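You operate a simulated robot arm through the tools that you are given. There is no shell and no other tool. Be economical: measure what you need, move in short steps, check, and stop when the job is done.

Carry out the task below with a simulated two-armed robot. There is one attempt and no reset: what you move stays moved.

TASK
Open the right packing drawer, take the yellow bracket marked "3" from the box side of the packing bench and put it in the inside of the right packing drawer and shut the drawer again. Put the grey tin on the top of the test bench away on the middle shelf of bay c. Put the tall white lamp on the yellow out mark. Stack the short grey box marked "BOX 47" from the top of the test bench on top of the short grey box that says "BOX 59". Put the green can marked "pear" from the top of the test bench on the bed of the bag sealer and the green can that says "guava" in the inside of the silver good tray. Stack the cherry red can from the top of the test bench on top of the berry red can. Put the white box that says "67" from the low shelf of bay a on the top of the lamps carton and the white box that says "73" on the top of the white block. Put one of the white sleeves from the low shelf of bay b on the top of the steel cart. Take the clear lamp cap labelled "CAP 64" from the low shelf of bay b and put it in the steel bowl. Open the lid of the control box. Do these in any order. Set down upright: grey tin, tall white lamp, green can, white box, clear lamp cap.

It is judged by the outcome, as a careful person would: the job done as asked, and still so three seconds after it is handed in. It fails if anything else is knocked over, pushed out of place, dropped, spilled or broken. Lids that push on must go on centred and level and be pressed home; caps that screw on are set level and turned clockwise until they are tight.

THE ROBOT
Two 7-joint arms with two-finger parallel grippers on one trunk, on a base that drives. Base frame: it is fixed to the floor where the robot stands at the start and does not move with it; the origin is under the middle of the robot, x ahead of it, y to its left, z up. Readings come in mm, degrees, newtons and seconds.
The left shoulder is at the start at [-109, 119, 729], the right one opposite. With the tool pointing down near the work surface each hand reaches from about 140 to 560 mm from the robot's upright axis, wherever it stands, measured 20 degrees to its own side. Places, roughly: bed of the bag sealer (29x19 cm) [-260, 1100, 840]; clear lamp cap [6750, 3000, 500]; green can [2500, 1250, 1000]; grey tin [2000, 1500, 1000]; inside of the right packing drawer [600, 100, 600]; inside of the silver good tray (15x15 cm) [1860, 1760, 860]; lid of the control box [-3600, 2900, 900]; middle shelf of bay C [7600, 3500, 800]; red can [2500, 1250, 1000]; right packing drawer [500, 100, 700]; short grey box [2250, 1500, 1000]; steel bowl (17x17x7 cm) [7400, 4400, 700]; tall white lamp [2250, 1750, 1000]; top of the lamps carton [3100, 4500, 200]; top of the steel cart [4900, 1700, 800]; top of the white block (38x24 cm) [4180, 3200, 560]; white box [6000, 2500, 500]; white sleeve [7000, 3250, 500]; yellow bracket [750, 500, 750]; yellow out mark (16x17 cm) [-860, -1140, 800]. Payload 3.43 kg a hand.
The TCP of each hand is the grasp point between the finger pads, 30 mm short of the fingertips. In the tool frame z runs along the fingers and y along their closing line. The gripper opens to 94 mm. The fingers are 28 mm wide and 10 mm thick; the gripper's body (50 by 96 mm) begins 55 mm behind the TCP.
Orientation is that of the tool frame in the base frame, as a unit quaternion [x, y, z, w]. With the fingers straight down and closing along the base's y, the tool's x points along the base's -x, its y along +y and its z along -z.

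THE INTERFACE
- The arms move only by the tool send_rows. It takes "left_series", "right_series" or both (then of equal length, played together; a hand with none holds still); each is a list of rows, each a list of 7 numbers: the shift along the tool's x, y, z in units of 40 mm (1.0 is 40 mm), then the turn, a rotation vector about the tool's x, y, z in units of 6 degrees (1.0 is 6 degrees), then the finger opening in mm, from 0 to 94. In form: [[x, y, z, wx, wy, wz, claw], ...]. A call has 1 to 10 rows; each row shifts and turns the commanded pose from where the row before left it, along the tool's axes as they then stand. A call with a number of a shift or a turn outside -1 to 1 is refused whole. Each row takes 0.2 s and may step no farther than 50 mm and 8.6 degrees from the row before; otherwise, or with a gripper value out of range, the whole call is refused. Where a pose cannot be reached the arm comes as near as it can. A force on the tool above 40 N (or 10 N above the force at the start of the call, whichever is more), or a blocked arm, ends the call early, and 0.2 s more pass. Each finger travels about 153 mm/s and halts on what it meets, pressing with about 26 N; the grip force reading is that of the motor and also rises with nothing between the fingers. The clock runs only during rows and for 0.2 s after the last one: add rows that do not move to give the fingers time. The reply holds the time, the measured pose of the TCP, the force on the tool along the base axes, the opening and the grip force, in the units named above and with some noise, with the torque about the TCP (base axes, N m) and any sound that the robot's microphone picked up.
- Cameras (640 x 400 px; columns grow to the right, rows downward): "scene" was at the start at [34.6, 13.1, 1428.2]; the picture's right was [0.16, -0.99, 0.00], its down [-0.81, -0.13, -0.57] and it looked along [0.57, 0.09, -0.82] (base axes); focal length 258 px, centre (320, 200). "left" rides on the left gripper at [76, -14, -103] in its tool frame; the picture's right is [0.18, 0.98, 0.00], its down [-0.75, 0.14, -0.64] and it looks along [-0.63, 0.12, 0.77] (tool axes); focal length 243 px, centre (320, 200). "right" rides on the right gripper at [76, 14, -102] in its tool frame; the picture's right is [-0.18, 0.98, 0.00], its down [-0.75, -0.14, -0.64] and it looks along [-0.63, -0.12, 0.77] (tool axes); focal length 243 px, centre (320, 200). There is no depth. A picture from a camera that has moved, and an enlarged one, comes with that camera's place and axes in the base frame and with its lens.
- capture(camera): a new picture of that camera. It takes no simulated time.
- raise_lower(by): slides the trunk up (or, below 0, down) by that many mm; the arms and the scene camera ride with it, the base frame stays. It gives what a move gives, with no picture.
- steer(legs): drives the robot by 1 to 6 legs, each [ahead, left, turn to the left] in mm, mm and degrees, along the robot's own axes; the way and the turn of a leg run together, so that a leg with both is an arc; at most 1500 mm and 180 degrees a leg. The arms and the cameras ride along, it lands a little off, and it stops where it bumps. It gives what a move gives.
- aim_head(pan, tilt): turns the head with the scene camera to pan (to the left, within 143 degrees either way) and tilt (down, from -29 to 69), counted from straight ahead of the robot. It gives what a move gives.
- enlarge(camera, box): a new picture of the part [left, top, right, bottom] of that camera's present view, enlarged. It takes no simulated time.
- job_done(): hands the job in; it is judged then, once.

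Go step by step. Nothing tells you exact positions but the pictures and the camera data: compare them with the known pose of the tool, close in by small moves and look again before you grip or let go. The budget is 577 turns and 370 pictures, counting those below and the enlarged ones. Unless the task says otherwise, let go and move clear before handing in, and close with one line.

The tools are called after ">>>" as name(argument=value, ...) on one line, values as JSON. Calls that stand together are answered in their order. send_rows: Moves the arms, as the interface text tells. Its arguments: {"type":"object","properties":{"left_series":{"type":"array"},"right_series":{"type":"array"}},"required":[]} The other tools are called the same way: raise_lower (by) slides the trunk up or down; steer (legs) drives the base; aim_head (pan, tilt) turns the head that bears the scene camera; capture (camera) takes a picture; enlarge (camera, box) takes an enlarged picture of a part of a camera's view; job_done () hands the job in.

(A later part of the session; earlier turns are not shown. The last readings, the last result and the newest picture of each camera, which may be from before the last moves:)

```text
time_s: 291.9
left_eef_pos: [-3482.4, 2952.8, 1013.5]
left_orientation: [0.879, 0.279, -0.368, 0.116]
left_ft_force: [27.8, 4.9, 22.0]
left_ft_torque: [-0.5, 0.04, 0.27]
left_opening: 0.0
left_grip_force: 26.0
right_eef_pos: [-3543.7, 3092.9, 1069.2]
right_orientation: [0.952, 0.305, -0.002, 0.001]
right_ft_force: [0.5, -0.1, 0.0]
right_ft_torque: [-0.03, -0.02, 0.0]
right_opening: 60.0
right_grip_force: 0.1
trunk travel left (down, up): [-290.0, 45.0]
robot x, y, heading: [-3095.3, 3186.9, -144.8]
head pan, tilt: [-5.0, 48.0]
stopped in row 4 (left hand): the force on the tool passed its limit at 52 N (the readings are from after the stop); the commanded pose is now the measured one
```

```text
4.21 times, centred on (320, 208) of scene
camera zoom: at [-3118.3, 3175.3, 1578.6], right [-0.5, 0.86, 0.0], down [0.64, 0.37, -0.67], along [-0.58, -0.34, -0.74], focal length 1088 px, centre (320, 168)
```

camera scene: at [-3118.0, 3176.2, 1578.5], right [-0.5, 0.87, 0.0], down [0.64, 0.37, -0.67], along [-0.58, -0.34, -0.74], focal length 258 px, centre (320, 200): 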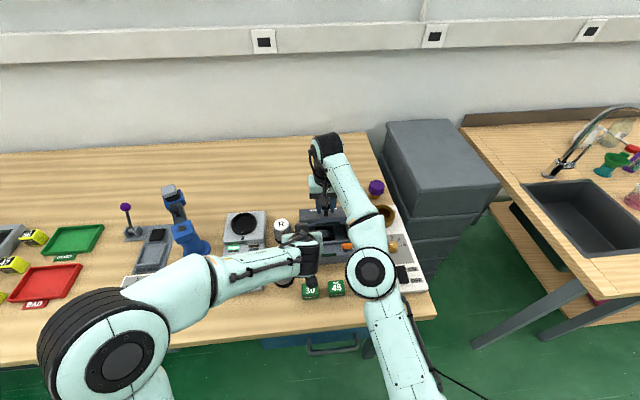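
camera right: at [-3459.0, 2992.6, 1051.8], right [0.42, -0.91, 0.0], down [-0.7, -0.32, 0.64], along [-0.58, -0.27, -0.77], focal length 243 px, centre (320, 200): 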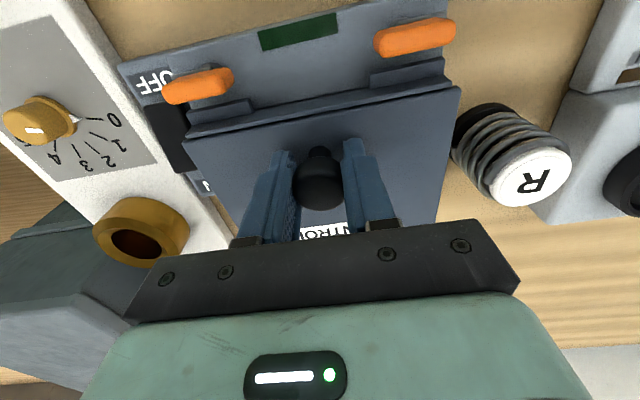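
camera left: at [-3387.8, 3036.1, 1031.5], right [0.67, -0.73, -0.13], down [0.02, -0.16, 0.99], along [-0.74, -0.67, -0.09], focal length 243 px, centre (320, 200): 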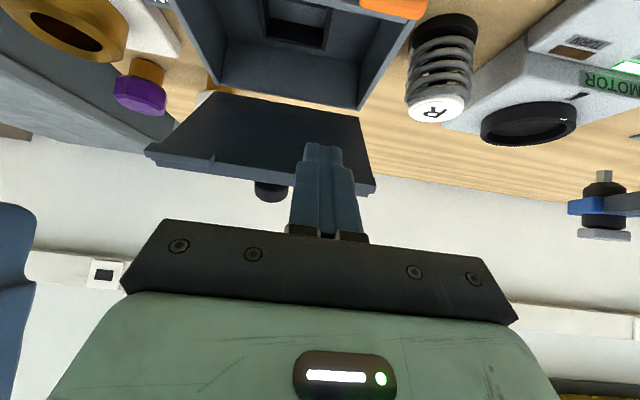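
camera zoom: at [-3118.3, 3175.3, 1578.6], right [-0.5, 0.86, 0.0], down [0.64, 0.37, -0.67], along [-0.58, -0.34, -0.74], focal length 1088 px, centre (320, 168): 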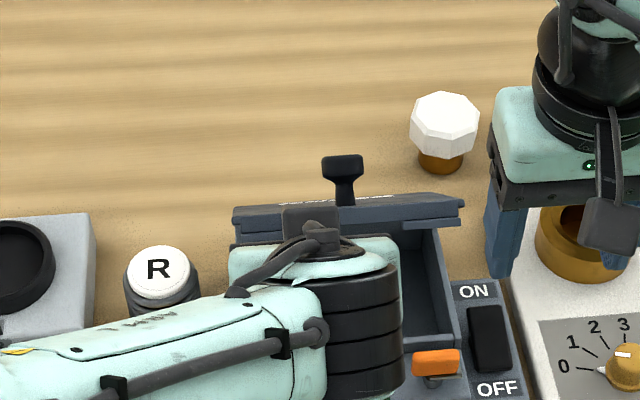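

The lid is ~60° open and moves with some friction. Keep pushing.

>>> send_rows(left_series=[[-0.15, 0, 0.1, 0, 0, 0, 0], [-0.15, 0, 0.1, 0, 0, 0, 0], [-0.15, 0, 0.12, 0, 0, 0, 0], [-0.15, 0, 0.15, 0, 0, 0, 0], [-0.15, 0, 0.15, 0, 0, 0, 0], [-0.15, 0, 0.15, 0, 0, 0, 0]])

>>> send_rows(left_series=[[-0.15, 0, 0.15, 0, 0, 0, 0], [-0.15, 0, 0.15, 0, 0, 0, 0], [-0.15, 0, 0.15, 0, 0, 0, 0], [-0.15, 0, 0.15, 0, 0, 0, 0], [-0.15, 0, 0.15, 0, 0, 0, 0], [-0.15, 0, 0.15, 0, 0, 0, 0]])

>>> enlarge(camera="scene", box=[260, 160, 380, 255])

```text
time_s: 292.3
left_eef_pos: [-3487.1, 2950.0, 1017.5]
left_orientation: [0.877, 0.28, -0.372, 0.117]
left_ft_force: [24.4, 4.2, 22.5]
left_ft_torque: [-0.56, 0.1, 0.25]
left_opening: 0.0
left_grip_force: 26.4
right_eef_pos: [-3543.4, 3092.4, 1068.4]
right_orientation: [0.953, 0.304, -0.002, 0.001]
right_ft_force: [-0.7, -0.1, 0.2]
right_ft_torque: [0.03, -0.02, 0.0]
right_opening: 60.0
right_grip_force: 0.0
trunk travel left (down, up): [-290.0, 45.0]
robot x, y, heading: [-3091.9, 3186.9, -144.9]
head pan, tilt: [-5.0, 48.0]
stopped in row 1 (left hand): the force on the tool passed its limit at 50 N (the readings are from after the stop); the commanded pose is now the measured one
```

```text
time_s: 292.7
left_eef_pos: [-3491.1, 2946.4, 1023.2]
left_orientation: [0.876, 0.28, -0.376, 0.117]
left_ft_force: [25.0, 3.1, 23.0]
left_ft_torque: [-0.6, 0.1, 0.22]
left_opening: 0.2
left_grip_force: 26.4
right_eef_pos: [-3543.1, 3093.2, 1068.7]
right_orientation: [0.953, 0.304, -0.002, 0.0]
right_ft_force: [-0.7, -0.4, 0.3]
right_ft_torque: [-0.02, -0.01, 0.02]
right_opening: 60.1
right_grip_force: 0.2
trunk travel left (down, up): [-290.0, 45.0]
robot x, y, heading: [-3090.9, 3183.5, -144.5]
head pan, tilt: [-5.0, 48.0]
stopped in row 1 (left hand): the force on the tool passed its limit at 50 N (the readings are from after the stop); the commanded pose is now the measured one
```

```text
4.21 times, centred on (320, 208) of scene
camera zoom: at [-3118.6, 3175.1, 1578.6], right [-0.5, 0.86, 0.0], down [0.64, 0.37, -0.67], along [-0.58, -0.34, -0.74], focal length 1088 px, centre (320, 168)
```

zoom: 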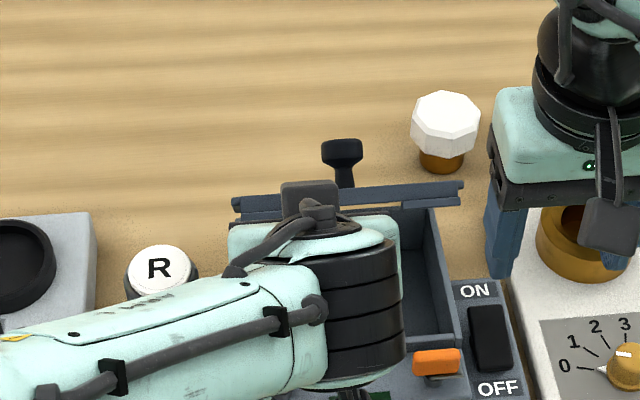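

It moves against damping; push slower.

>>> send_rows(left_series=[[0, 0, 0, 0, 0, 0, 0], [-0.04, 0, 0.04, 0, 0, 0, 0], [-0.04, 0, 0.04, 0, 0, 0, 0], [-0.04, 0, 0.04, 0, 0, 0, 0], [-0.04, 0, 0.04, 0, 0, 0, 0], [-0.04, 0, 0.04, 0, 0, 0, 0], [-0.04, 0, 0.04, 0, 0, 0, 0], [-0.04, 0, 0.04, 0, 0, 0, 0], [-0.04, 0, 0.04, 0, 0, 0, 0], [-0.04, 0, 0.04, 0, 0, 0, 0]])

>>> capture(camera="left")

```text
time_s: 293.3
left_eef_pos: [-3493.2, 2945.4, 1025.9]
left_orientation: [0.875, 0.28, -0.377, 0.117]
left_ft_force: [20.7, 3.2, 19.4]
left_ft_torque: [-0.44, 0.13, 0.22]
left_opening: 0.0
left_grip_force: 25.8
right_eef_pos: [-3544.5, 3092.6, 1067.4]
right_orientation: [0.952, 0.305, -0.002, 0.001]
right_ft_force: [-0.4, 0.6, 0.6]
right_ft_torque: [-0.01, -0.05, -0.01]
right_opening: 60.0
right_grip_force: 0.1
trunk travel left (down, up): [-290.0, 45.0]
robot x, y, heading: [-3089.0, 3185.1, -144.9]
head pan, tilt: [-5.0, 48.0]
stopped in row 3 (left hand): the force on the tool passed its limit at 44 N (the readings are from after the stop); the commanded pose is now the measured one
```

```text
254 pictures are left
camera left: at [-3397.7, 3029.6, 1041.2], right [0.67, -0.73, -0.14], down [0.04, -0.15, 0.99], along [-0.74, -0.67, -0.07], focal length 243 px, centre (320, 200)
```

left: 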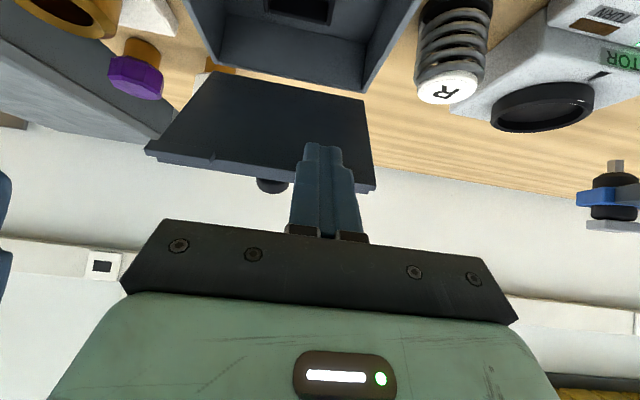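

Friction comes from sliding; follow the arc with more upward motion.

>>> send_rows(left_series=[[-0.08, 0, 0.0, 0, 0, 0, 0], [-0.1, 0, 0.03, 0, 0, 0, 0], [-0.1, 0, 0.03, 0, 0, 0, 0], [-0.1, 0, 0.04, 0, 0, 0, 0], [-0.1, 0, 0.04, 0, 0, 0, 0], [-0.1, 0, 0.05, 0, 0, 0, 0], [-0.1, 0, 0.05, 0, 0, 0, 0], [-0.1, 0, 0.06, 0, 0, 0, 0], [-0.1, 0, 0.06, 0, 0, 0, 0], [-0.1, 0, 0.07, 0, 0, 0, 0]])

>>> enlarge(camera="scene", box=[260, 160, 380, 255])

```text
time_s: 294.1
left_eef_pos: [-3501.5, 2939.1, 1033.5]
left_orientation: [0.874, 0.281, -0.378, 0.117]
left_ft_force: [16.8, 1.8, 20.1]
left_ft_torque: [-0.45, 0.17, 0.19]
left_opening: 0.0
left_grip_force: 25.7
right_eef_pos: [-3544.2, 3092.5, 1068.1]
right_orientation: [0.952, 0.305, -0.002, 0.0]
right_ft_force: [-0.1, 0.2, 0.7]
right_ft_torque: [0.0, -0.01, 0.03]
right_opening: 59.8
right_grip_force: 0.1
trunk travel left (down, up): [-290.0, 45.0]
robot x, y, heading: [-3089.3, 3189.8, -145.0]
head pan, tilt: [-5.0, 48.0]
stopped in row 4 (left hand): the force on the tool passed its limit at 41 N (the readings are from after the stop); the commanded pose is now the measured one
```

```text
4.21 times, centred on (320, 208) of scene
camera zoom: at [-3119.5, 3174.7, 1578.5], right [-0.5, 0.86, 0.0], down [0.64, 0.37, -0.67], along [-0.58, -0.34, -0.74], focal length 1088 px, centre (320, 168)
```

zoom: 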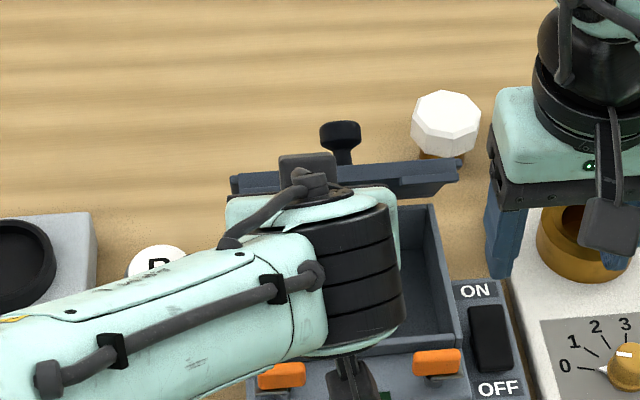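

>>> send_rows(left_series=[[-0.08, 0, 0.02, 0, 0, 0, 0], [-0.12, 0, 0.08, 0, 0, 0, 0], [-0.12, 0, 0.08, 0, 0, 0, 0], [-0.12, 0, 0.09, 0, 0, 0, 0], [-0.12, 0, 0.1, 0, 0, 0, 0], [-0.12, 0, 0.1, 0, 0, 0, 0]])

>>> send_rows(left_series=[[-0.08, 0, 0.04, 0, 0, 0, 0], [-0.12, 0, 0.1, 0, 0, 0, 0], [-0.12, 0, 0.1, 0, 0, 0, 0], [-0.12, 0, 0.1, 0, 0, 0, 0], [-0.12, 0, 0.12, 0, 0, 0, 0], [-0.12, 0, 0.12, 0, 0, 0, 0]])

>>> send_rows(left_series=[[-0.08, 0, 0.04, 0, 0, 0, 0], [-0.12, 0, 0.12, 0, 0, 0, 0], [-0.12, 0, 0.12, 0, 0, 0, 0], [-0.12, 0, 0.12, 0, 0, 0, 0], [-0.12, 0, 0.12, 0, 0, 0, 0], [-0.12, 0, 0.12, 0, 0, 0, 0]])

>>> enlarge(camera="scene", box=[260, 160, 380, 255])

>>> capture(camera="left")

```text
time_s: 294.9
left_eef_pos: [-3511.1, 2932.0, 1040.8]
left_orientation: [0.872, 0.281, -0.382, 0.116]
left_ft_force: [14.0, 1.7, 20.2]
left_ft_torque: [-0.42, 0.22, 0.19]
left_opening: 0.1
left_grip_force: 25.5
right_eef_pos: [-3544.7, 3092.6, 1067.9]
right_orientation: [0.952, 0.305, -0.001, 0.0]
right_ft_force: [-0.9, -0.2, -0.2]
right_ft_torque: [-0.02, -0.03, -0.02]
right_opening: 60.1
right_grip_force: 0.2
trunk travel left (down, up): [-290.0, 45.0]
robot x, y, heading: [-3092.2, 3185.9, -145.0]
head pan, tilt: [-5.0, 48.0]
stopped in row 3 (left hand): the force on the tool passed its limit at 41 N (the readings are from after the stop); the commanded pose is now the measured one
```

```text
time_s: 295.7
left_eef_pos: [-3523.7, 2924.1, 1048.7]
left_orientation: [0.87, 0.282, -0.387, 0.116]
left_ft_force: [10.1, 0.4, 17.9]
left_ft_torque: [-0.32, 0.29, 0.19]
left_opening: 0.1
left_grip_force: 26.1
right_eef_pos: [-3545.9, 3092.1, 1067.0]
right_orientation: [0.952, 0.305, -0.001, 0.0]
right_ft_force: [-0.3, 1.2, 0.0]
right_ft_torque: [0.0, -0.02, 0.0]
right_opening: 60.3
right_grip_force: 0.1
trunk travel left (down, up): [-290.0, 45.0]
robot x, y, heading: [-3091.6, 3187.6, -144.8]
head pan, tilt: [-5.0, 48.0]
stopped in row 3 (left hand): the force on the tool passed its limit at 42 N (the readings are from after the stop); the commanded pose is now the measured one
```

```text
time_s: 297.1
left_eef_pos: [-3554.2, 2904.1, 1046.2]
left_orientation: [0.873, 0.28, -0.383, 0.115]
left_ft_force: [0.0, -0.7, 0.0]
left_ft_torque: [-0.03, 0.0, -0.03]
left_opening: 0.0
left_grip_force: 25.6
right_eef_pos: [-3545.8, 3092.1, 1066.8]
right_orientation: [0.952, 0.305, 0.0, 0.001]
right_ft_force: [-0.2, -0.6, 0.9]
right_ft_torque: [0.01, 0.0, -0.03]
right_opening: 59.8
right_grip_force: 0.1
trunk travel left (down, up): [-290.0, 45.0]
robot x, y, heading: [-3084.0, 3185.6, -145.0]
head pan, tilt: [-5.0, 48.0]
```

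```text
4.21 times, centred on (320, 208) of scene
camera zoom: at [-3122.1, 3173.8, 1578.4], right [-0.5, 0.86, 0.0], down [0.64, 0.37, -0.67], along [-0.58, -0.34, -0.74], focal length 1088 px, centre (320, 168)
```

zoom: 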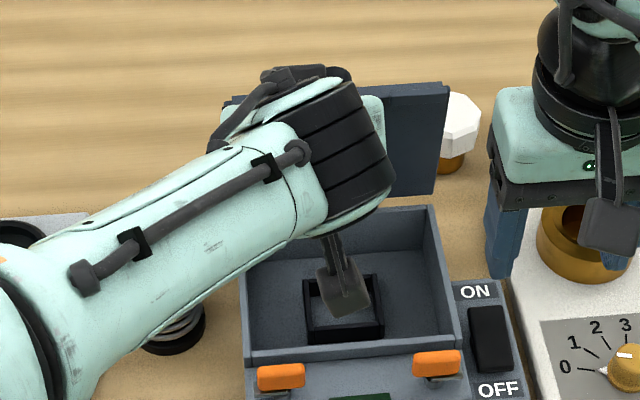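

```text
251 pictures are left
camera left: at [-3458.4, 2987.2, 1061.1], right [0.67, -0.73, -0.15], down [0.06, -0.15, 0.99], along [-0.74, -0.67, -0.06], focal length 243 px, centre (320, 200)
```

left: 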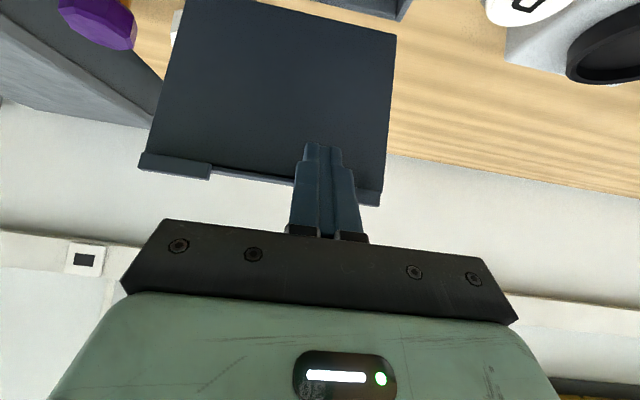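

The lid swung fully open past vertical. Retract the left hand and verify.

>>> send_rows(left_series=[[0.2, 0, -0.5, 0, 0, 0, 0], [0.3, 0, -0.8, 0, 0, 0, 0], [0.4, 0.3, -0.8, 0, 0, 0, 0], [0.4, 0.5, -0.8, 0, 0, 0, 0], [0, 0.8, -0.5, 0, 1, 0, 0], [0, 0.8, 0, 0, 1, 0, 40], [0, 0.5, 0, 0, 1, 0, 90], [0, 0, 0, 0, 1, 0, 90], [0, 0, 0, 0, 1, 0, 90], [0, 0, 0, 0, 1, 0, 90]])

>>> enlarge(camera="scene", box=[240, 140, 400, 265])

```text
time_s: 299.3
left_eef_pos: [-3376.7, 2885.9, 1099.6]
left_orientation: [0.948, 0.302, -0.093, 0.022]
left_ft_force: [0.0, -0.8, 0.7]
left_ft_torque: [-0.01, 0.01, -0.03]
left_opening: 90.2
left_grip_force: 0.1
right_eef_pos: [-3546.2, 3091.5, 1067.2]
right_orientation: [0.952, 0.305, -0.001, 0.001]
right_ft_force: [-0.8, 0.5, -0.2]
right_ft_torque: [0.0, 0.01, -0.01]
right_opening: 60.0
right_grip_force: 0.1
trunk travel left (down, up): [-290.0, 45.0]
robot x, y, heading: [-3089.2, 3187.5, -145.0]
head pan, tilt: [-5.0, 48.0]
```

```text
3.20 times, centred on (320, 202) of scene
camera zoom: at [-3122.5, 3173.7, 1578.4], right [-0.5, 0.86, 0.0], down [0.64, 0.37, -0.67], along [-0.58, -0.34, -0.74], focal length 827 px, centre (320, 192)
```

zoom: 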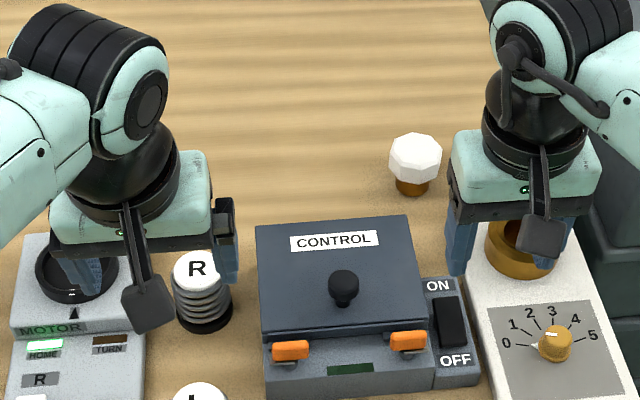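

The lid dropped shut again when I pulled away, so it has to go farther past vertical. I'll repeat: grip the knob with the right hand again.

>>> send_rows(right_series=[[0, 0.7, 0, 0, 0, 0, 60], [0, 0.8, 0, 0, 0, 0, 60], [-0.5, 0.7, 0, 0, 0, 0, 60], [-0.5, 0.7, 0.2, 0, 0, 0, 60], [-0.5, 0, 0.6, 0, 0, 0, 60], [0, 0, 0.8, 0, 0, 0, 60], [0, 0, 0.5, 0, 0, 0, 60], [0, 0, 0, 0, 0, 0, 60]])

>>> capture(camera="right")

```text
time_s: 301.1
left_eef_pos: [-3376.8, 2885.2, 1099.7]
left_orientation: [0.949, 0.301, -0.094, 0.023]
left_ft_force: [0.2, -0.3, 0.1]
left_ft_torque: [0.01, 0.0, 0.0]
left_opening: 89.9
left_grip_force: 0.0
right_eef_pos: [-3527.6, 2963.7, 981.9]
right_orientation: [0.952, 0.305, -0.002, 0.0]
right_ft_force: [0.3, -0.1, 0.4]
right_ft_torque: [0.02, -0.02, 0.01]
right_opening: 60.0
right_grip_force: 0.0
trunk travel left (down, up): [-290.0, 45.0]
robot x, y, heading: [-3088.7, 3184.1, -144.7]
head pan, tilt: [-5.0, 48.0]
```

```text
249 pictures are left
camera right: at [-3455.9, 2996.4, 1085.1], right [0.42, -0.91, 0.0], down [-0.69, -0.32, 0.64], along [-0.58, -0.27, -0.77], focal length 243 px, centre (320, 200)
```

right: 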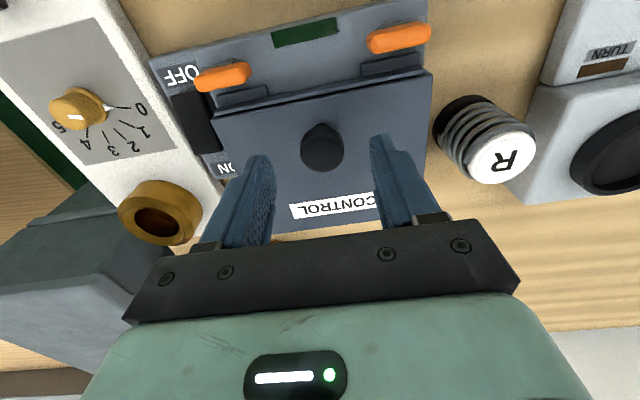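

>>> send_rows(right_series=[[0, 0, 0.5, 0, 0, 0, 60], [0, 0, 0.55, 0, 0, 0, 50], [0, 0, 0, 0, 0, 0, 20], [0, 0, 0, 0, 0, 0, 0], [0, 0, 0, 0, 0, 0, 0], [0, 0, 0, 0, 0, 0, 0]])

>>> send_rows(right_series=[[0, 0, -0.2, 0, 0, 0, 0], [-0.04, 0, -0.2, 0, 0, 0, 0], [-0.08, 0, -0.2, 0, 0, 0, 0], [-0.12, 0, -0.2, 0, 0, 0, 0], [-0.15, 0, -0.2, 0, 0, 0, 0], [-0.18, 0, -0.2, 0, 0, 0, 0], [-0.2, 0, -0.18, 0, 0, 0, 0], [-0.22, 0, -0.16, 0, 0, 0, 0], [0, 0, 0, 0, 0, 0, 0], [0, 0, 0, 0, 0, 0, 0]])

>>> enlarge(camera="scene", box=[260, 160, 380, 255])

```text
time_s: 302.5
left_eef_pos: [-3375.9, 2885.6, 1100.5]
left_orientation: [0.948, 0.303, -0.094, 0.023]
left_ft_force: [0.3, 0.1, 0.3]
left_ft_torque: [0.02, 0.0, -0.02]
left_opening: 89.9
left_grip_force: 0.1
right_eef_pos: [-3526.2, 2962.7, 940.2]
right_orientation: [0.952, 0.305, -0.001, 0.0]
right_ft_force: [1.6, -4.9, -0.9]
right_ft_torque: [-0.13, 0.0, 0.03]
right_opening: 28.9
right_grip_force: 44.5
trunk travel left (down, up): [-290.0, 45.0]
robot x, y, heading: [-3089.7, 3185.2, -144.3]
head pan, tilt: [-5.0, 48.0]
```

```text
time_s: 304.7
left_eef_pos: [-3374.3, 2887.4, 1100.2]
left_orientation: [0.948, 0.302, -0.095, 0.023]
left_ft_force: [-0.9, 0.1, -0.1]
left_ft_torque: [0.01, -0.02, -0.02]
left_opening: 90.1
left_grip_force: 0.1
right_eef_pos: [-3556.8, 2940.8, 1004.1]
right_orientation: [0.952, 0.305, 0.0, 0.0]
right_ft_force: [17.3, 4.8, 2.2]
right_ft_torque: [0.67, -1.12, 0.15]
right_opening: 29.0
right_grip_force: 45.3
trunk travel left (down, up): [-290.0, 45.0]
robot x, y, heading: [-3090.6, 3183.2, -144.9]
head pan, tilt: [-5.0, 48.0]
```

```text
4.21 times, centred on (320, 208) of scene
camera zoom: at [-3119.1, 3174.8, 1578.5], right [-0.5, 0.86, 0.0], down [0.64, 0.37, -0.67], along [-0.58, -0.34, -0.74], focal length 1088 px, centre (320, 168)
```

zoom: 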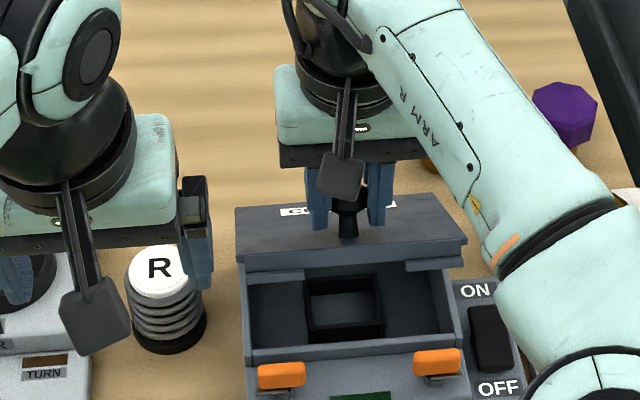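

Resistance looks like hinge friction. Bring the left hand under the front lip again.

>>> send_rows(left_series=[[0, 0, 0, 0, -1, 0, 40], [0, 0, 0, 0, -1, 0, 0], [0, 0, 0, 0, -1, 0, 0], [0, 0, 0, 0, -1, 0, 0], [0, 0, 0, 0, -1, 0, 0], [0, 0, 0, 0, -1, 0, 0], [0.5, -0.6, 0.5, 0, 0, 0, 0], [0.5, -0.6, 0.5, 0, 0, 0, 0], [0.5, -0.6, 0.5, 0, 0, 0, 0], [0.5, -0.6, 0.5, 0, 0, 0, 0]])

>>> send_rows(left_series=[[0, -0.5, 0, 0, 0, 0, 0], [0, 0, 0, 0, 0, 0, 0]])

>>> capture(camera="left")

```text
time_s: 306.9
left_eef_pos: [-3434.7, 2962.5, 989.5]
left_orientation: [0.872, 0.281, -0.385, 0.115]
left_ft_force: [0.3, 0.5, 0.2]
left_ft_torque: [-0.01, 0.03, 0.04]
left_opening: 0.0
left_grip_force: 26.3
right_eef_pos: [-3556.4, 2941.1, 1005.2]
right_orientation: [0.952, 0.305, -0.002, 0.002]
right_ft_force: [15.0, 1.9, 13.6]
right_ft_torque: [-0.26, -0.38, 0.08]
right_opening: 29.1
right_grip_force: 44.2
trunk travel left (down, up): [-290.0, 45.0]
robot x, y, heading: [-3088.9, 3185.0, -144.5]
head pan, tilt: [-5.0, 48.0]
```

```text
time_s: 307.5
left_eef_pos: [-3445.1, 2980.6, 988.5]
left_orientation: [0.872, 0.279, -0.384, 0.115]
left_ft_force: [-0.2, -0.7, -0.2]
left_ft_torque: [0.02, 0.0, -0.02]
left_opening: 0.0
left_grip_force: 26.5
right_eef_pos: [-3557.1, 2941.2, 1003.5]
right_orientation: [0.953, 0.304, -0.002, 0.001]
right_ft_force: [14.7, 0.2, 14.9]
right_ft_torque: [-0.2, 0.01, 0.03]
right_opening: 29.1
right_grip_force: 44.8
trunk travel left (down, up): [-290.0, 45.0]
robot x, y, heading: [-3092.2, 3187.1, -144.8]
head pan, tilt: [-5.0, 48.0]
```

```text
247 pictures are left
camera left: at [-3349.8, 3064.3, 1003.9], right [0.67, -0.73, -0.15], down [0.06, -0.15, 0.99], along [-0.74, -0.67, -0.06], focal length 243 px, centre (320, 200)
```

left: 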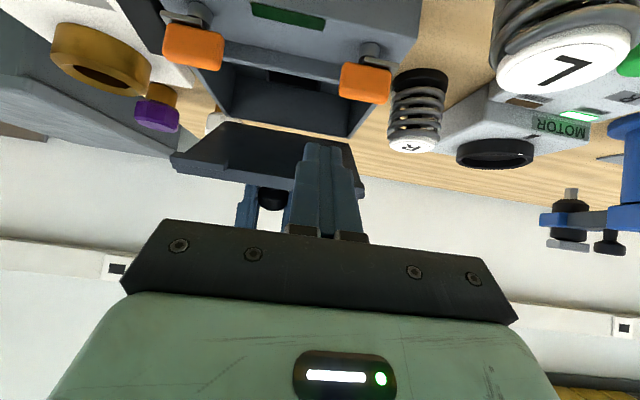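

Slide the left fingertip deeper below the lip, then release the knob with the right hand.

>>> send_rows(left_series=[[0, 0, 0.4, 0, 0, 0, 0], [-0.15, 0, 0.5, 0, 0, 0, 0], [-0.25, 0, 0.5, 0, 0, 0, 0], [-0.2, 0, 0.3, 0, 0, 0, 0], [0, 0, 0, 0, 0, 0, 0]])

>>> capture(camera="left")

```text
time_s: 308.7
left_eef_pos: [-3498.9, 2946.6, 958.0]
left_orientation: [0.874, 0.28, -0.38, 0.114]
left_ft_force: [28.5, 22.1, -11.6]
left_ft_torque: [-0.36, 0.73, 0.55]
left_opening: 0.0
left_grip_force: 25.6
right_eef_pos: [-3557.4, 2939.9, 1004.6]
right_orientation: [0.953, 0.304, -0.003, 0.001]
right_ft_force: [-6.7, -17.6, 20.4]
right_ft_torque: [0.37, -0.79, -0.09]
right_opening: 29.2
right_grip_force: 44.6
trunk travel left (down, up): [-290.0, 45.0]
robot x, y, heading: [-3088.5, 3186.6, -144.8]
head pan, tilt: [-5.0, 48.0]
```

```text
246 pictures are left
camera left: at [-3401.6, 3029.2, 972.8], right [0.67, -0.73, -0.15], down [0.05, -0.15, 0.99], along [-0.74, -0.66, -0.07], focal length 243 px, centre (320, 200)
```

left: 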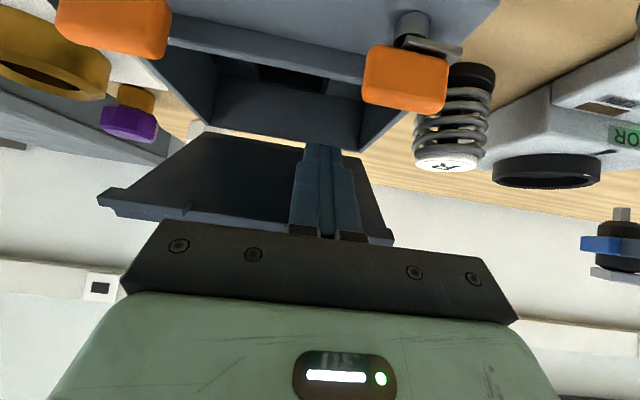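

Now truly against the underside. Release the right hand.

>>> send_rows(right_series=[[0, 0, 0, 0, 0, 0, 40], [0, 0, 0, 0, 0, 0, 60], [0, 0, 0, 0, 0, 0, 60]])

>>> send_rows(right_series=[[0, 0, -0.5, 0, 0, 0, 60], [0, 0, -0.8, 0, 0, 0, 60], [0.5, -0.5, -0.4, 0, 0, 0, 60], [0.6, -0.8, 0, 0, 0, 0, 60], [0.6, -0.8, 0, 0, 0, 0, 60], [0.3, -0.8, 0, 0, 0, 0, 60]])

>>> enlarge(camera="scene", box=[260, 160, 380, 255])

```text
time_s: 309.5
left_eef_pos: [-3498.4, 2942.3, 958.1]
left_orientation: [0.874, 0.279, -0.382, 0.114]
left_ft_force: [12.6, 17.4, -18.2]
left_ft_torque: [-0.27, 0.42, 0.15]
left_opening: 0.0
left_grip_force: 25.9
right_eef_pos: [-3557.5, 2938.1, 1005.2]
right_orientation: [0.952, 0.306, -0.002, 0.001]
right_ft_force: [-2.5, -21.6, 31.5]
right_ft_torque: [0.29, 0.21, 0.27]
right_opening: 51.3
right_grip_force: 0.2
trunk travel left (down, up): [-290.0, 45.0]
robot x, y, heading: [-3088.1, 3185.8, -145.1]
head pan, tilt: [-5.0, 48.0]
```

```text
time_s: 310.9
left_eef_pos: [-3500.5, 2941.7, 958.3]
left_orientation: [0.873, 0.28, -0.383, 0.115]
left_ft_force: [0.7, 1.6, -1.0]
left_ft_torque: [-0.03, 0.06, 0.03]
left_opening: 0.0
left_grip_force: 25.6
right_eef_pos: [-3553.0, 3088.4, 1066.6]
right_orientation: [0.953, 0.304, 0.0, 0.001]
right_ft_force: [-0.6, 0.2, -0.4]
right_ft_torque: [-0.01, -0.03, 0.0]
right_opening: 59.8
right_grip_force: 0.1
right hand out of reach, approached as far as the arm can: row 2
trunk travel left (down, up): [-290.0, 45.0]
robot x, y, heading: [-3088.3, 3183.0, -144.6]
head pan, tilt: [-5.0, 48.0]
```

```text
4.21 times, centred on (320, 208) of scene
camera zoom: at [-3121.9, 3174.6, 1578.3], right [-0.5, 0.86, 0.0], down [0.64, 0.37, -0.67], along [-0.58, -0.34, -0.74], focal length 1088 px, centre (320, 168)
```

zoom: 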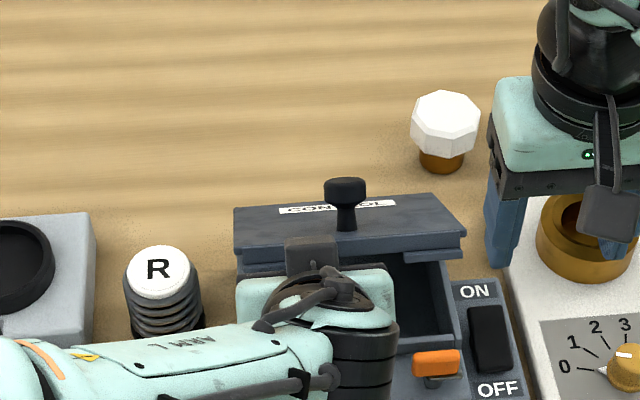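

The lid is light (only gravity). Push it along the arc from underneath.

>>> send_rows(left_series=[[-0.2, 0, 0.06, 0, 0, 0, 0], [-0.2, 0, 0.06, 0, 0, 0, 0], [-0.2, 0, 0.07, 0, 0, 0, 0], [-0.2, 0, 0.07, 0, 0, 0, 0], [-0.2, 0, 0.07, 0, 0, 0, 0], [-0.2, 0, 0.07, 0, 0, 0, 0], [-0.2, 0, 0.08, 0, 0, 0, 0], [-0.2, 0, 0.08, 0, 0, 0, 0], [-0.2, 0, 0.1, 0, 0, 0, 0], [-0.2, 0, 0.1, 0, 0, 0, 0]])

>>> capture(camera="left")

>>> enlarge(camera="scene", box=[260, 160, 380, 255])

```text
time_s: 313.1
left_eef_pos: [-3565.0, 2896.9, 996.4]
left_orientation: [0.873, 0.281, -0.383, 0.116]
left_ft_force: [0.1, -0.1, -0.4]
left_ft_torque: [0.01, -0.03, 0.01]
left_opening: 0.1
left_grip_force: 25.9
right_eef_pos: [-3553.9, 3088.1, 1067.1]
right_orientation: [0.952, 0.305, -0.001, 0.0]
right_ft_force: [0.5, -0.8, 0.1]
right_ft_torque: [0.01, 0.03, 0.01]
right_opening: 59.9
right_grip_force: 0.0
trunk travel left (down, up): [-290.0, 45.0]
robot x, y, heading: [-3091.5, 3184.3, -145.0]
head pan, tilt: [-5.0, 48.0]
```

```text
244 pictures are left
camera left: at [-3468.6, 2980.5, 1011.7], right [0.67, -0.73, -0.15], down [0.06, -0.15, 0.99], along [-0.74, -0.67, -0.06], focal length 243 px, centre (320, 200)
```

left: 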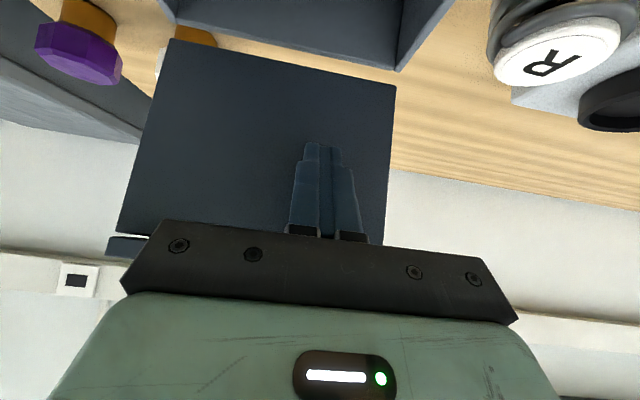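

```text
4.21 times, centred on (320, 208) of scene
camera zoom: at [-3122.0, 3173.9, 1578.4], right [-0.5, 0.86, 0.0], down [0.64, 0.37, -0.67], along [-0.58, -0.34, -0.74], focal length 1088 px, centre (320, 168)
```

zoom: 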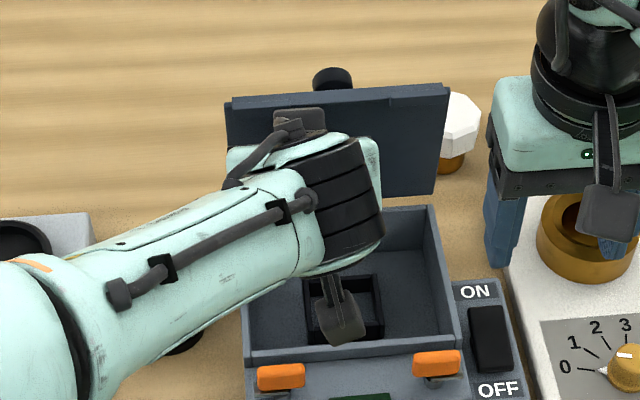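

Near vertical; push ~40 mm further to go past it.

>>> send_rows(left_series=[[-0.15, 0, 0.13, 0, 0, 0, 0], [-0.15, 0, 0.13, 0, 0, 0, 0], [-0.15, 0, 0.13, 0, 0, 0, 0], [-0.15, 0, 0.13, 0, 0, 0, 0], [-0.15, 0, 0.13, 0, 0, 0, 0], [-0.1, 0, 0.1, 0, 0, 0, 0], [0, 0, 0, 0, 0, 0, 0]])

>>> capture(camera="left")

>>> enlarge(camera="scene", box=[260, 160, 380, 255])

```text
time_s: 314.4
left_eef_pos: [-3591.8, 2878.6, 1001.4]
left_orientation: [0.874, 0.282, -0.377, 0.114]
left_ft_force: [28.0, 11.2, 7.9]
left_ft_torque: [-0.12, -0.13, 0.22]
left_opening: 0.0
left_grip_force: 26.3
right_eef_pos: [-3548.8, 3090.6, 1069.1]
right_orientation: [0.952, 0.305, -0.003, 0.002]
right_ft_force: [0.0, 0.9, -0.6]
right_ft_torque: [0.0, 0.0, -0.02]
right_opening: 60.0
right_grip_force: 0.0
trunk travel left (down, up): [-290.0, 45.0]
robot x, y, heading: [-3087.0, 3186.9, -144.7]
head pan, tilt: [-5.0, 48.0]
stopped in row 6 (left hand): the force on the tool passed its limit at 48 N (the readings are from after the stop); the commanded pose is now the measured one
```

```text
242 pictures are left
camera left: at [-3496.7, 2962.0, 1017.0], right [0.67, -0.73, -0.15], down [0.05, -0.16, 0.99], along [-0.74, -0.67, -0.07], focal length 243 px, centre (320, 200)
```

left: 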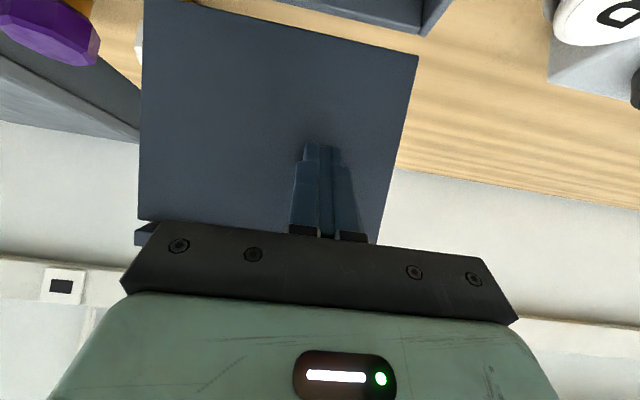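

```text
4.21 times, centred on (320, 208) of scene
camera zoom: at [-3115.9, 3176.4, 1578.6], right [-0.5, 0.86, 0.0], down [0.64, 0.37, -0.67], along [-0.58, -0.34, -0.74], focal length 1088 px, centre (320, 168)
```

zoom: 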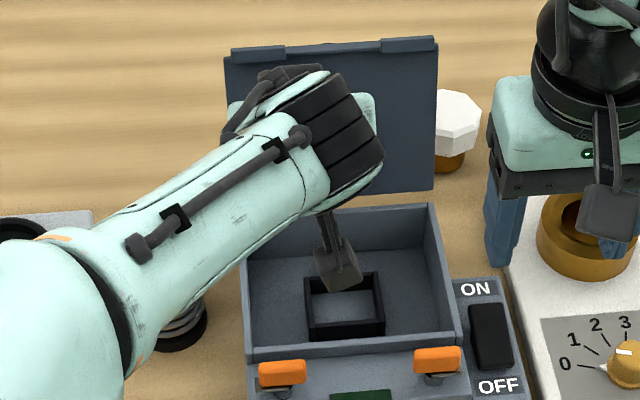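

At its stop, well past vertical. Retreat down-and-back first to clear the lip.

>>> send_rows(left_series=[[0.2, 0, -0.2, 0, 0, 0, 0], [0.3, 0, -0.3, 0, 0, 0, 0], [0.4, 0, -0.4, 0, 0, 0, 0], [0.5, 0, -0.5, 0, 0, 0, 0], [0.6, 0, -0.6, 0, 0, 0, 0]])

>>> enlarge(camera="scene", box=[260, 160, 380, 255])

```text
time_s: 315.6
left_eef_pos: [-3503.0, 2941.8, 994.8]
left_orientation: [0.874, 0.283, -0.378, 0.115]
left_ft_force: [-0.1, -0.4, 0.7]
left_ft_torque: [0.01, 0.0, 0.03]
left_opening: 0.1
left_grip_force: 25.8
right_eef_pos: [-3552.2, 3088.7, 1066.5]
right_orientation: [0.952, 0.305, -0.001, 0.001]
right_ft_force: [-0.6, 1.1, -0.1]
right_ft_torque: [0.0, 0.02, 0.0]
right_opening: 60.0
right_grip_force: 0.1
trunk travel left (down, up): [-290.0, 45.0]
robot x, y, heading: [-3089.2, 3186.2, -144.7]
head pan, tilt: [-5.0, 48.0]
```

```text
4.21 times, centred on (320, 208) of scene
camera zoom: at [-3120.5, 3174.7, 1578.3], right [-0.5, 0.86, 0.0], down [0.64, 0.37, -0.67], along [-0.58, -0.34, -0.74], focal length 1088 px, centre (320, 168)
```

zoom: 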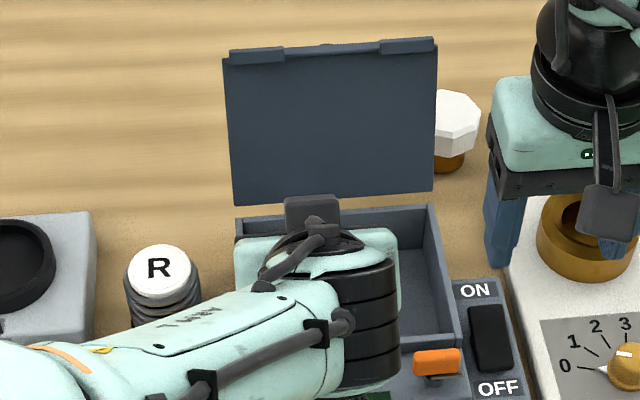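

The lid stays open. Retract the left hand and straighten it.

>>> send_rows(left_series=[[0.1, 0, -0.9, 0, 0, 0, 0], [0.1, 0, -0.9, 0, 0, 0, 0], [0.1, 0.2, -0.9, 0, 0, 0, 0], [0, 0.6, -0.5, 0, 1, 0, 0], [0, 0.6, 0, 0, 1, 0, 40], [0, 0.6, 0, 0, 1, 0, 90], [0, 0.6, 0, 0, 1, 0, 90], [0, 0.3, 0, 0, 1, 0, 90], [0, 0, 0, 0, 1, 0, 90], [0, 0, 0, 0, 1, 0, 90]])

>>> enlarge(camera="scene", box=[200, 130, 440, 280])

```text
time_s: 317.8
left_eef_pos: [-3355.2, 2904.4, 1072.4]
left_orientation: [0.952, 0.304, -0.038, 0.005]
left_ft_force: [-0.1, 0.1, 0.1]
left_ft_torque: [0.02, 0.0, -0.04]
left_opening: 90.0
left_grip_force: 0.0
right_eef_pos: [-3551.9, 3087.3, 1066.3]
right_orientation: [0.953, 0.304, -0.002, 0.001]
right_ft_force: [-0.2, 0.7, -0.2]
right_ft_torque: [0.01, -0.01, 0.0]
right_opening: 59.7
right_grip_force: 0.0
trunk travel left (down, up): [-290.0, 45.0]
robot x, y, heading: [-3088.1, 3187.4, -144.9]
head pan, tilt: [-5.0, 48.0]
```

```text
2.67 times, centred on (320, 205) of scene
camera zoom: at [-3121.7, 3174.0, 1578.4], right [-0.5, 0.86, 0.0], down [0.64, 0.37, -0.67], along [-0.58, -0.34, -0.74], focal length 689 px, centre (320, 187)
```

zoom: 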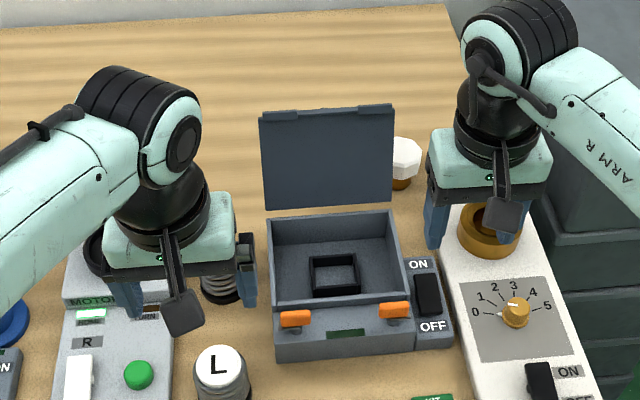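

Control box is open. Now drive back to the front side of the test bench.

>>> steer(legs=[[-700, 0, 0], [0, 0, 180], [0, -1450, 0], [0, -1400, 0], [1000, 0, 0], [750, 0, 0]])

>>> aim_head(pan=-30, tilt=30)

>>> capture(camera="scene")

```text
time_s: 362.0
left_eef_pos: [850.3, 2677.4, 1073.3]
left_orientation: [-0.321, 0.946, 0.006, 0.039]
left_ft_force: [0.6, 0.6, 0.5]
left_ft_torque: [0.0, 0.0, 0.0]
left_opening: 90.0
left_grip_force: 0.0
right_eef_pos: [1055.6, 2500.4, 1066.2]
right_orientation: [-0.323, 0.947, 0.0, 0.001]
right_ft_force: [0.5, 0.6, -0.2]
right_ft_torque: [-0.01, -0.01, 0.03]
right_opening: 59.7
right_grip_force: 0.1
trunk travel left (down, up): [-290.0, 45.0]
robot x, y, heading: [595.9, 2384.3, 37.2]
head pan, tilt: [-5.0, 48.0]
```

```text
time_s: 362.9
left_eef_pos: [849.7, 2677.7, 1072.7]
left_orientation: [-0.321, 0.946, 0.007, 0.039]
left_ft_force: [-0.1, 0.8, 0.1]
left_ft_torque: [-0.01, 0.02, -0.02]
left_opening: 90.0
left_grip_force: 0.1
right_eef_pos: [1056.9, 2500.2, 1067.4]
right_orientation: [-0.322, 0.947, 0.001, 0.001]
right_ft_force: [-0.6, -0.3, -0.3]
right_ft_torque: [0.0, -0.02, 0.01]
right_opening: 60.1
right_grip_force: 0.0
trunk travel left (down, up): [-290.0, 45.0]
robot x, y, heading: [597.3, 2387.8, 37.4]
head pan, tilt: [-30.0, 30.0]
```

```text
238 pictures are left
camera scene: at [650.0, 2371.5, 1605.1], right [0.13, -0.99, 0.0], down [-0.5, -0.07, -0.87], along [0.86, 0.11, -0.5], focal length 258 px, centre (320, 200)
```

scene: 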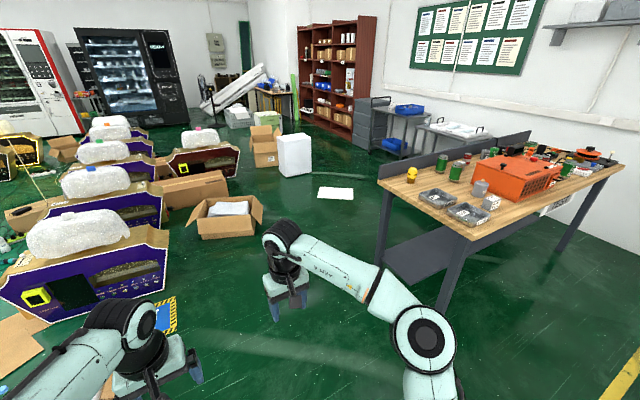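

>>> steer(legs=[[-60, 0, -2.4], [0, -1200, 0], [0, -960, 0]])

>>> aim_head(pan=0, tilt=35)

>>> capture(camera="scene")

>>> enlarge(camera="scene", box=[210, 120, 450, 270])

```text
time_s: 382.5
left_eef_pos: [2058.6, 880.0, 1074.1]
left_orientation: [-0.307, 0.951, 0.006, 0.04]
left_ft_force: [-0.1, -0.2, -0.3]
left_ft_torque: [-0.01, 0.03, 0.0]
left_opening: 90.0
left_grip_force: 0.0
right_eef_pos: [2258.1, 697.5, 1066.5]
right_orientation: [-0.308, 0.951, 0.0, 0.001]
right_ft_force: [-1.3, 0.1, -0.9]
right_ft_torque: [0.0, -0.01, 0.0]
right_opening: 60.1
right_grip_force: 0.0
trunk travel left (down, up): [-290.0, 45.0]
robot x, y, heading: [1798.7, 594.8, 35.5]
head pan, tilt: [-30.0, 30.0]
```

```text
time_s: 383.5
left_eef_pos: [2058.1, 880.7, 1073.3]
left_orientation: [-0.307, 0.951, 0.005, 0.04]
left_ft_force: [-0.2, -0.5, 0.7]
left_ft_torque: [-0.01, 0.04, 0.01]
left_opening: 89.8
left_grip_force: 0.0
right_eef_pos: [2258.3, 698.7, 1066.6]
right_orientation: [-0.308, 0.951, 0.0, 0.001]
right_ft_force: [-0.4, -0.9, 0.0]
right_ft_torque: [-0.01, -0.01, -0.01]
right_opening: 59.9
right_grip_force: 0.0
trunk travel left (down, up): [-290.0, 45.0]
robot x, y, heading: [1798.8, 591.4, 35.7]
head pan, tilt: [0.0, 35.0]
```

```text
237 pictures are left
camera scene: at [1830.7, 623.3, 1597.4], right [0.58, -0.81, 0.0], down [-0.47, -0.33, -0.82], along [0.67, 0.48, -0.57], focal length 258 px, centre (320, 200)
```

scene: 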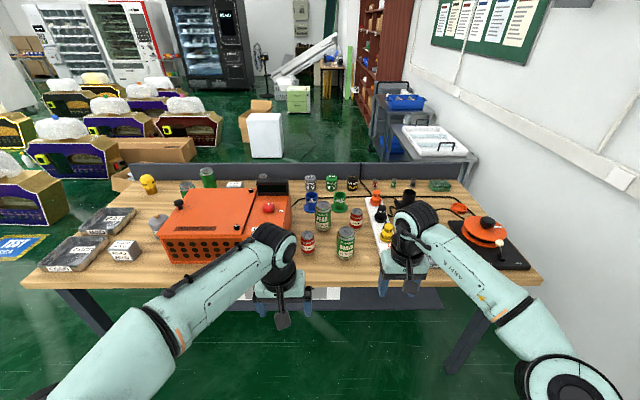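

```text
2.67 times, centred on (330, 195) of scene
camera zoom: at [1830.7, 623.3, 1597.4], right [0.58, -0.81, 0.0], down [-0.47, -0.33, -0.82], along [0.67, 0.48, -0.57], focal length 689 px, centre (293, 213)
```

zoom: 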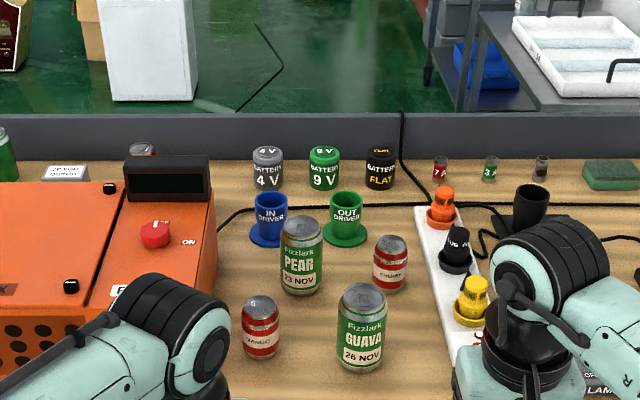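

>>> enlarge(camera="scene", box=[295, 190, 375, 270])

>>> enlarge(camera="scene", box=[160, 150, 300, 220])

```text
5.00 times, centred on (335, 230) of scene
camera zoom: at [1830.7, 623.3, 1597.4], right [0.58, -0.81, 0.0], down [-0.47, -0.33, -0.82], along [0.67, 0.48, -0.57], focal length 1292 px, centre (245, 50)
```

zoom: 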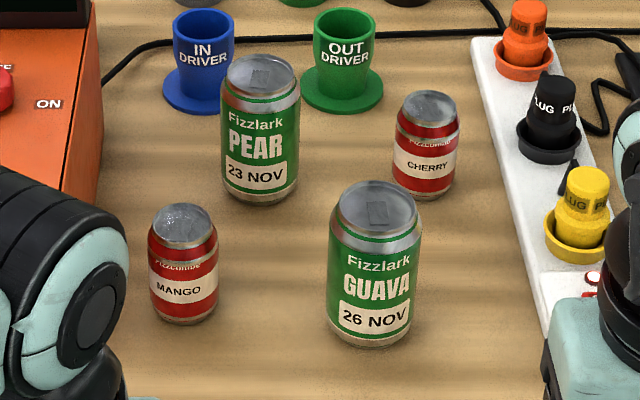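

```text
4.57 times, centred on (230, 185) of scene
camera zoom: at [1830.7, 623.3, 1597.4], right [0.58, -0.81, 0.0], down [-0.47, -0.33, -0.82], along [0.67, 0.48, -0.57], focal length 1181 px, centre (731, 269)
```

zoom: 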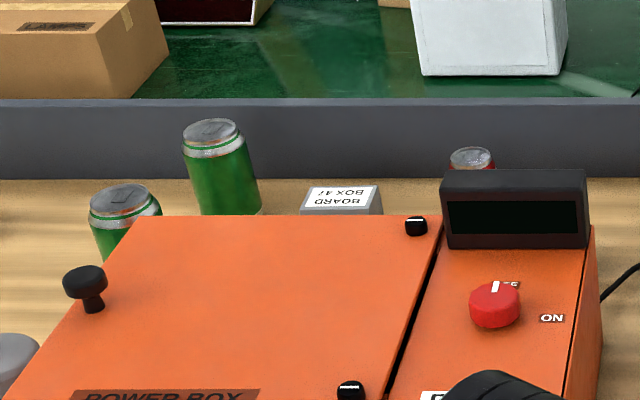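

CHERRY, PEAR and GUAVA are found. I'll take the pear can with the right hand first; drive in closer.

>>> steer(legs=[[345, 68, -0.7]])

>>> aim_head(pan=-10, tilt=48)

>>> capture(camera="scene")

>>> capture(camera="right")

```text
time_s: 385.7
left_eef_pos: [2303.6, 1133.3, 1074.0]
left_orientation: [-0.302, 0.953, 0.006, 0.039]
left_ft_force: [0.0, -1.1, 0.6]
left_ft_torque: [-0.02, 0.01, 0.01]
left_opening: 90.0
left_grip_force: 0.0
right_eef_pos: [2501.2, 946.7, 1066.1]
right_orientation: [-0.303, 0.953, 0.001, 0.001]
right_ft_force: [-0.1, 0.0, -0.1]
right_ft_torque: [-0.01, 0.01, 0.01]
right_opening: 60.0
right_grip_force: 0.0
trunk travel left (down, up): [-290.0, 45.0]
robot x, y, heading: [2040.1, 849.3, 34.9]
head pan, tilt: [0.0, 35.0]
```

```text
time_s: 386.5
left_eef_pos: [2303.7, 1131.7, 1072.7]
left_orientation: [-0.302, 0.953, 0.007, 0.04]
left_ft_force: [-0.3, 0.3, 0.5]
left_ft_torque: [-0.02, 0.02, 0.01]
left_opening: 90.1
left_grip_force: 0.0
right_eef_pos: [2501.6, 947.0, 1066.6]
right_orientation: [-0.303, 0.953, 0.001, 0.0]
right_ft_force: [-0.4, -0.2, 0.0]
right_ft_torque: [0.02, 0.0, -0.04]
right_opening: 60.0
right_grip_force: 0.1
trunk travel left (down, up): [-290.0, 45.0]
robot x, y, heading: [2036.5, 851.3, 35.1]
head pan, tilt: [-10.0, 48.0]
```

```text
233 pictures are left
camera scene: at [2072.0, 860.5, 1578.4], right [0.42, -0.91, 0.0], down [-0.67, -0.31, -0.67], along [0.61, 0.28, -0.74], focal length 258 px, centre (320, 200)
```

scene: 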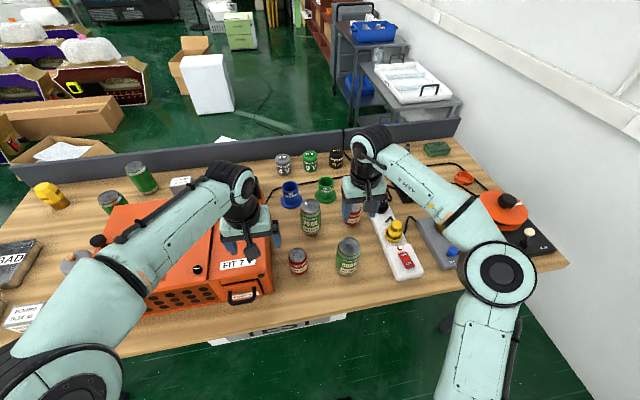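

```text
232 pictures are left
camera right: at [2431.9, 914.9, 1169.6], right [-0.42, 0.91, 0.0], down [0.7, 0.32, 0.64], along [0.58, 0.27, -0.77], focal length 243 px, centre (320, 200)
```

right: 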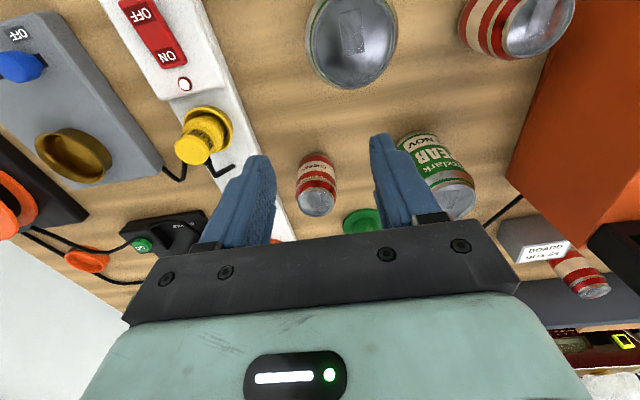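

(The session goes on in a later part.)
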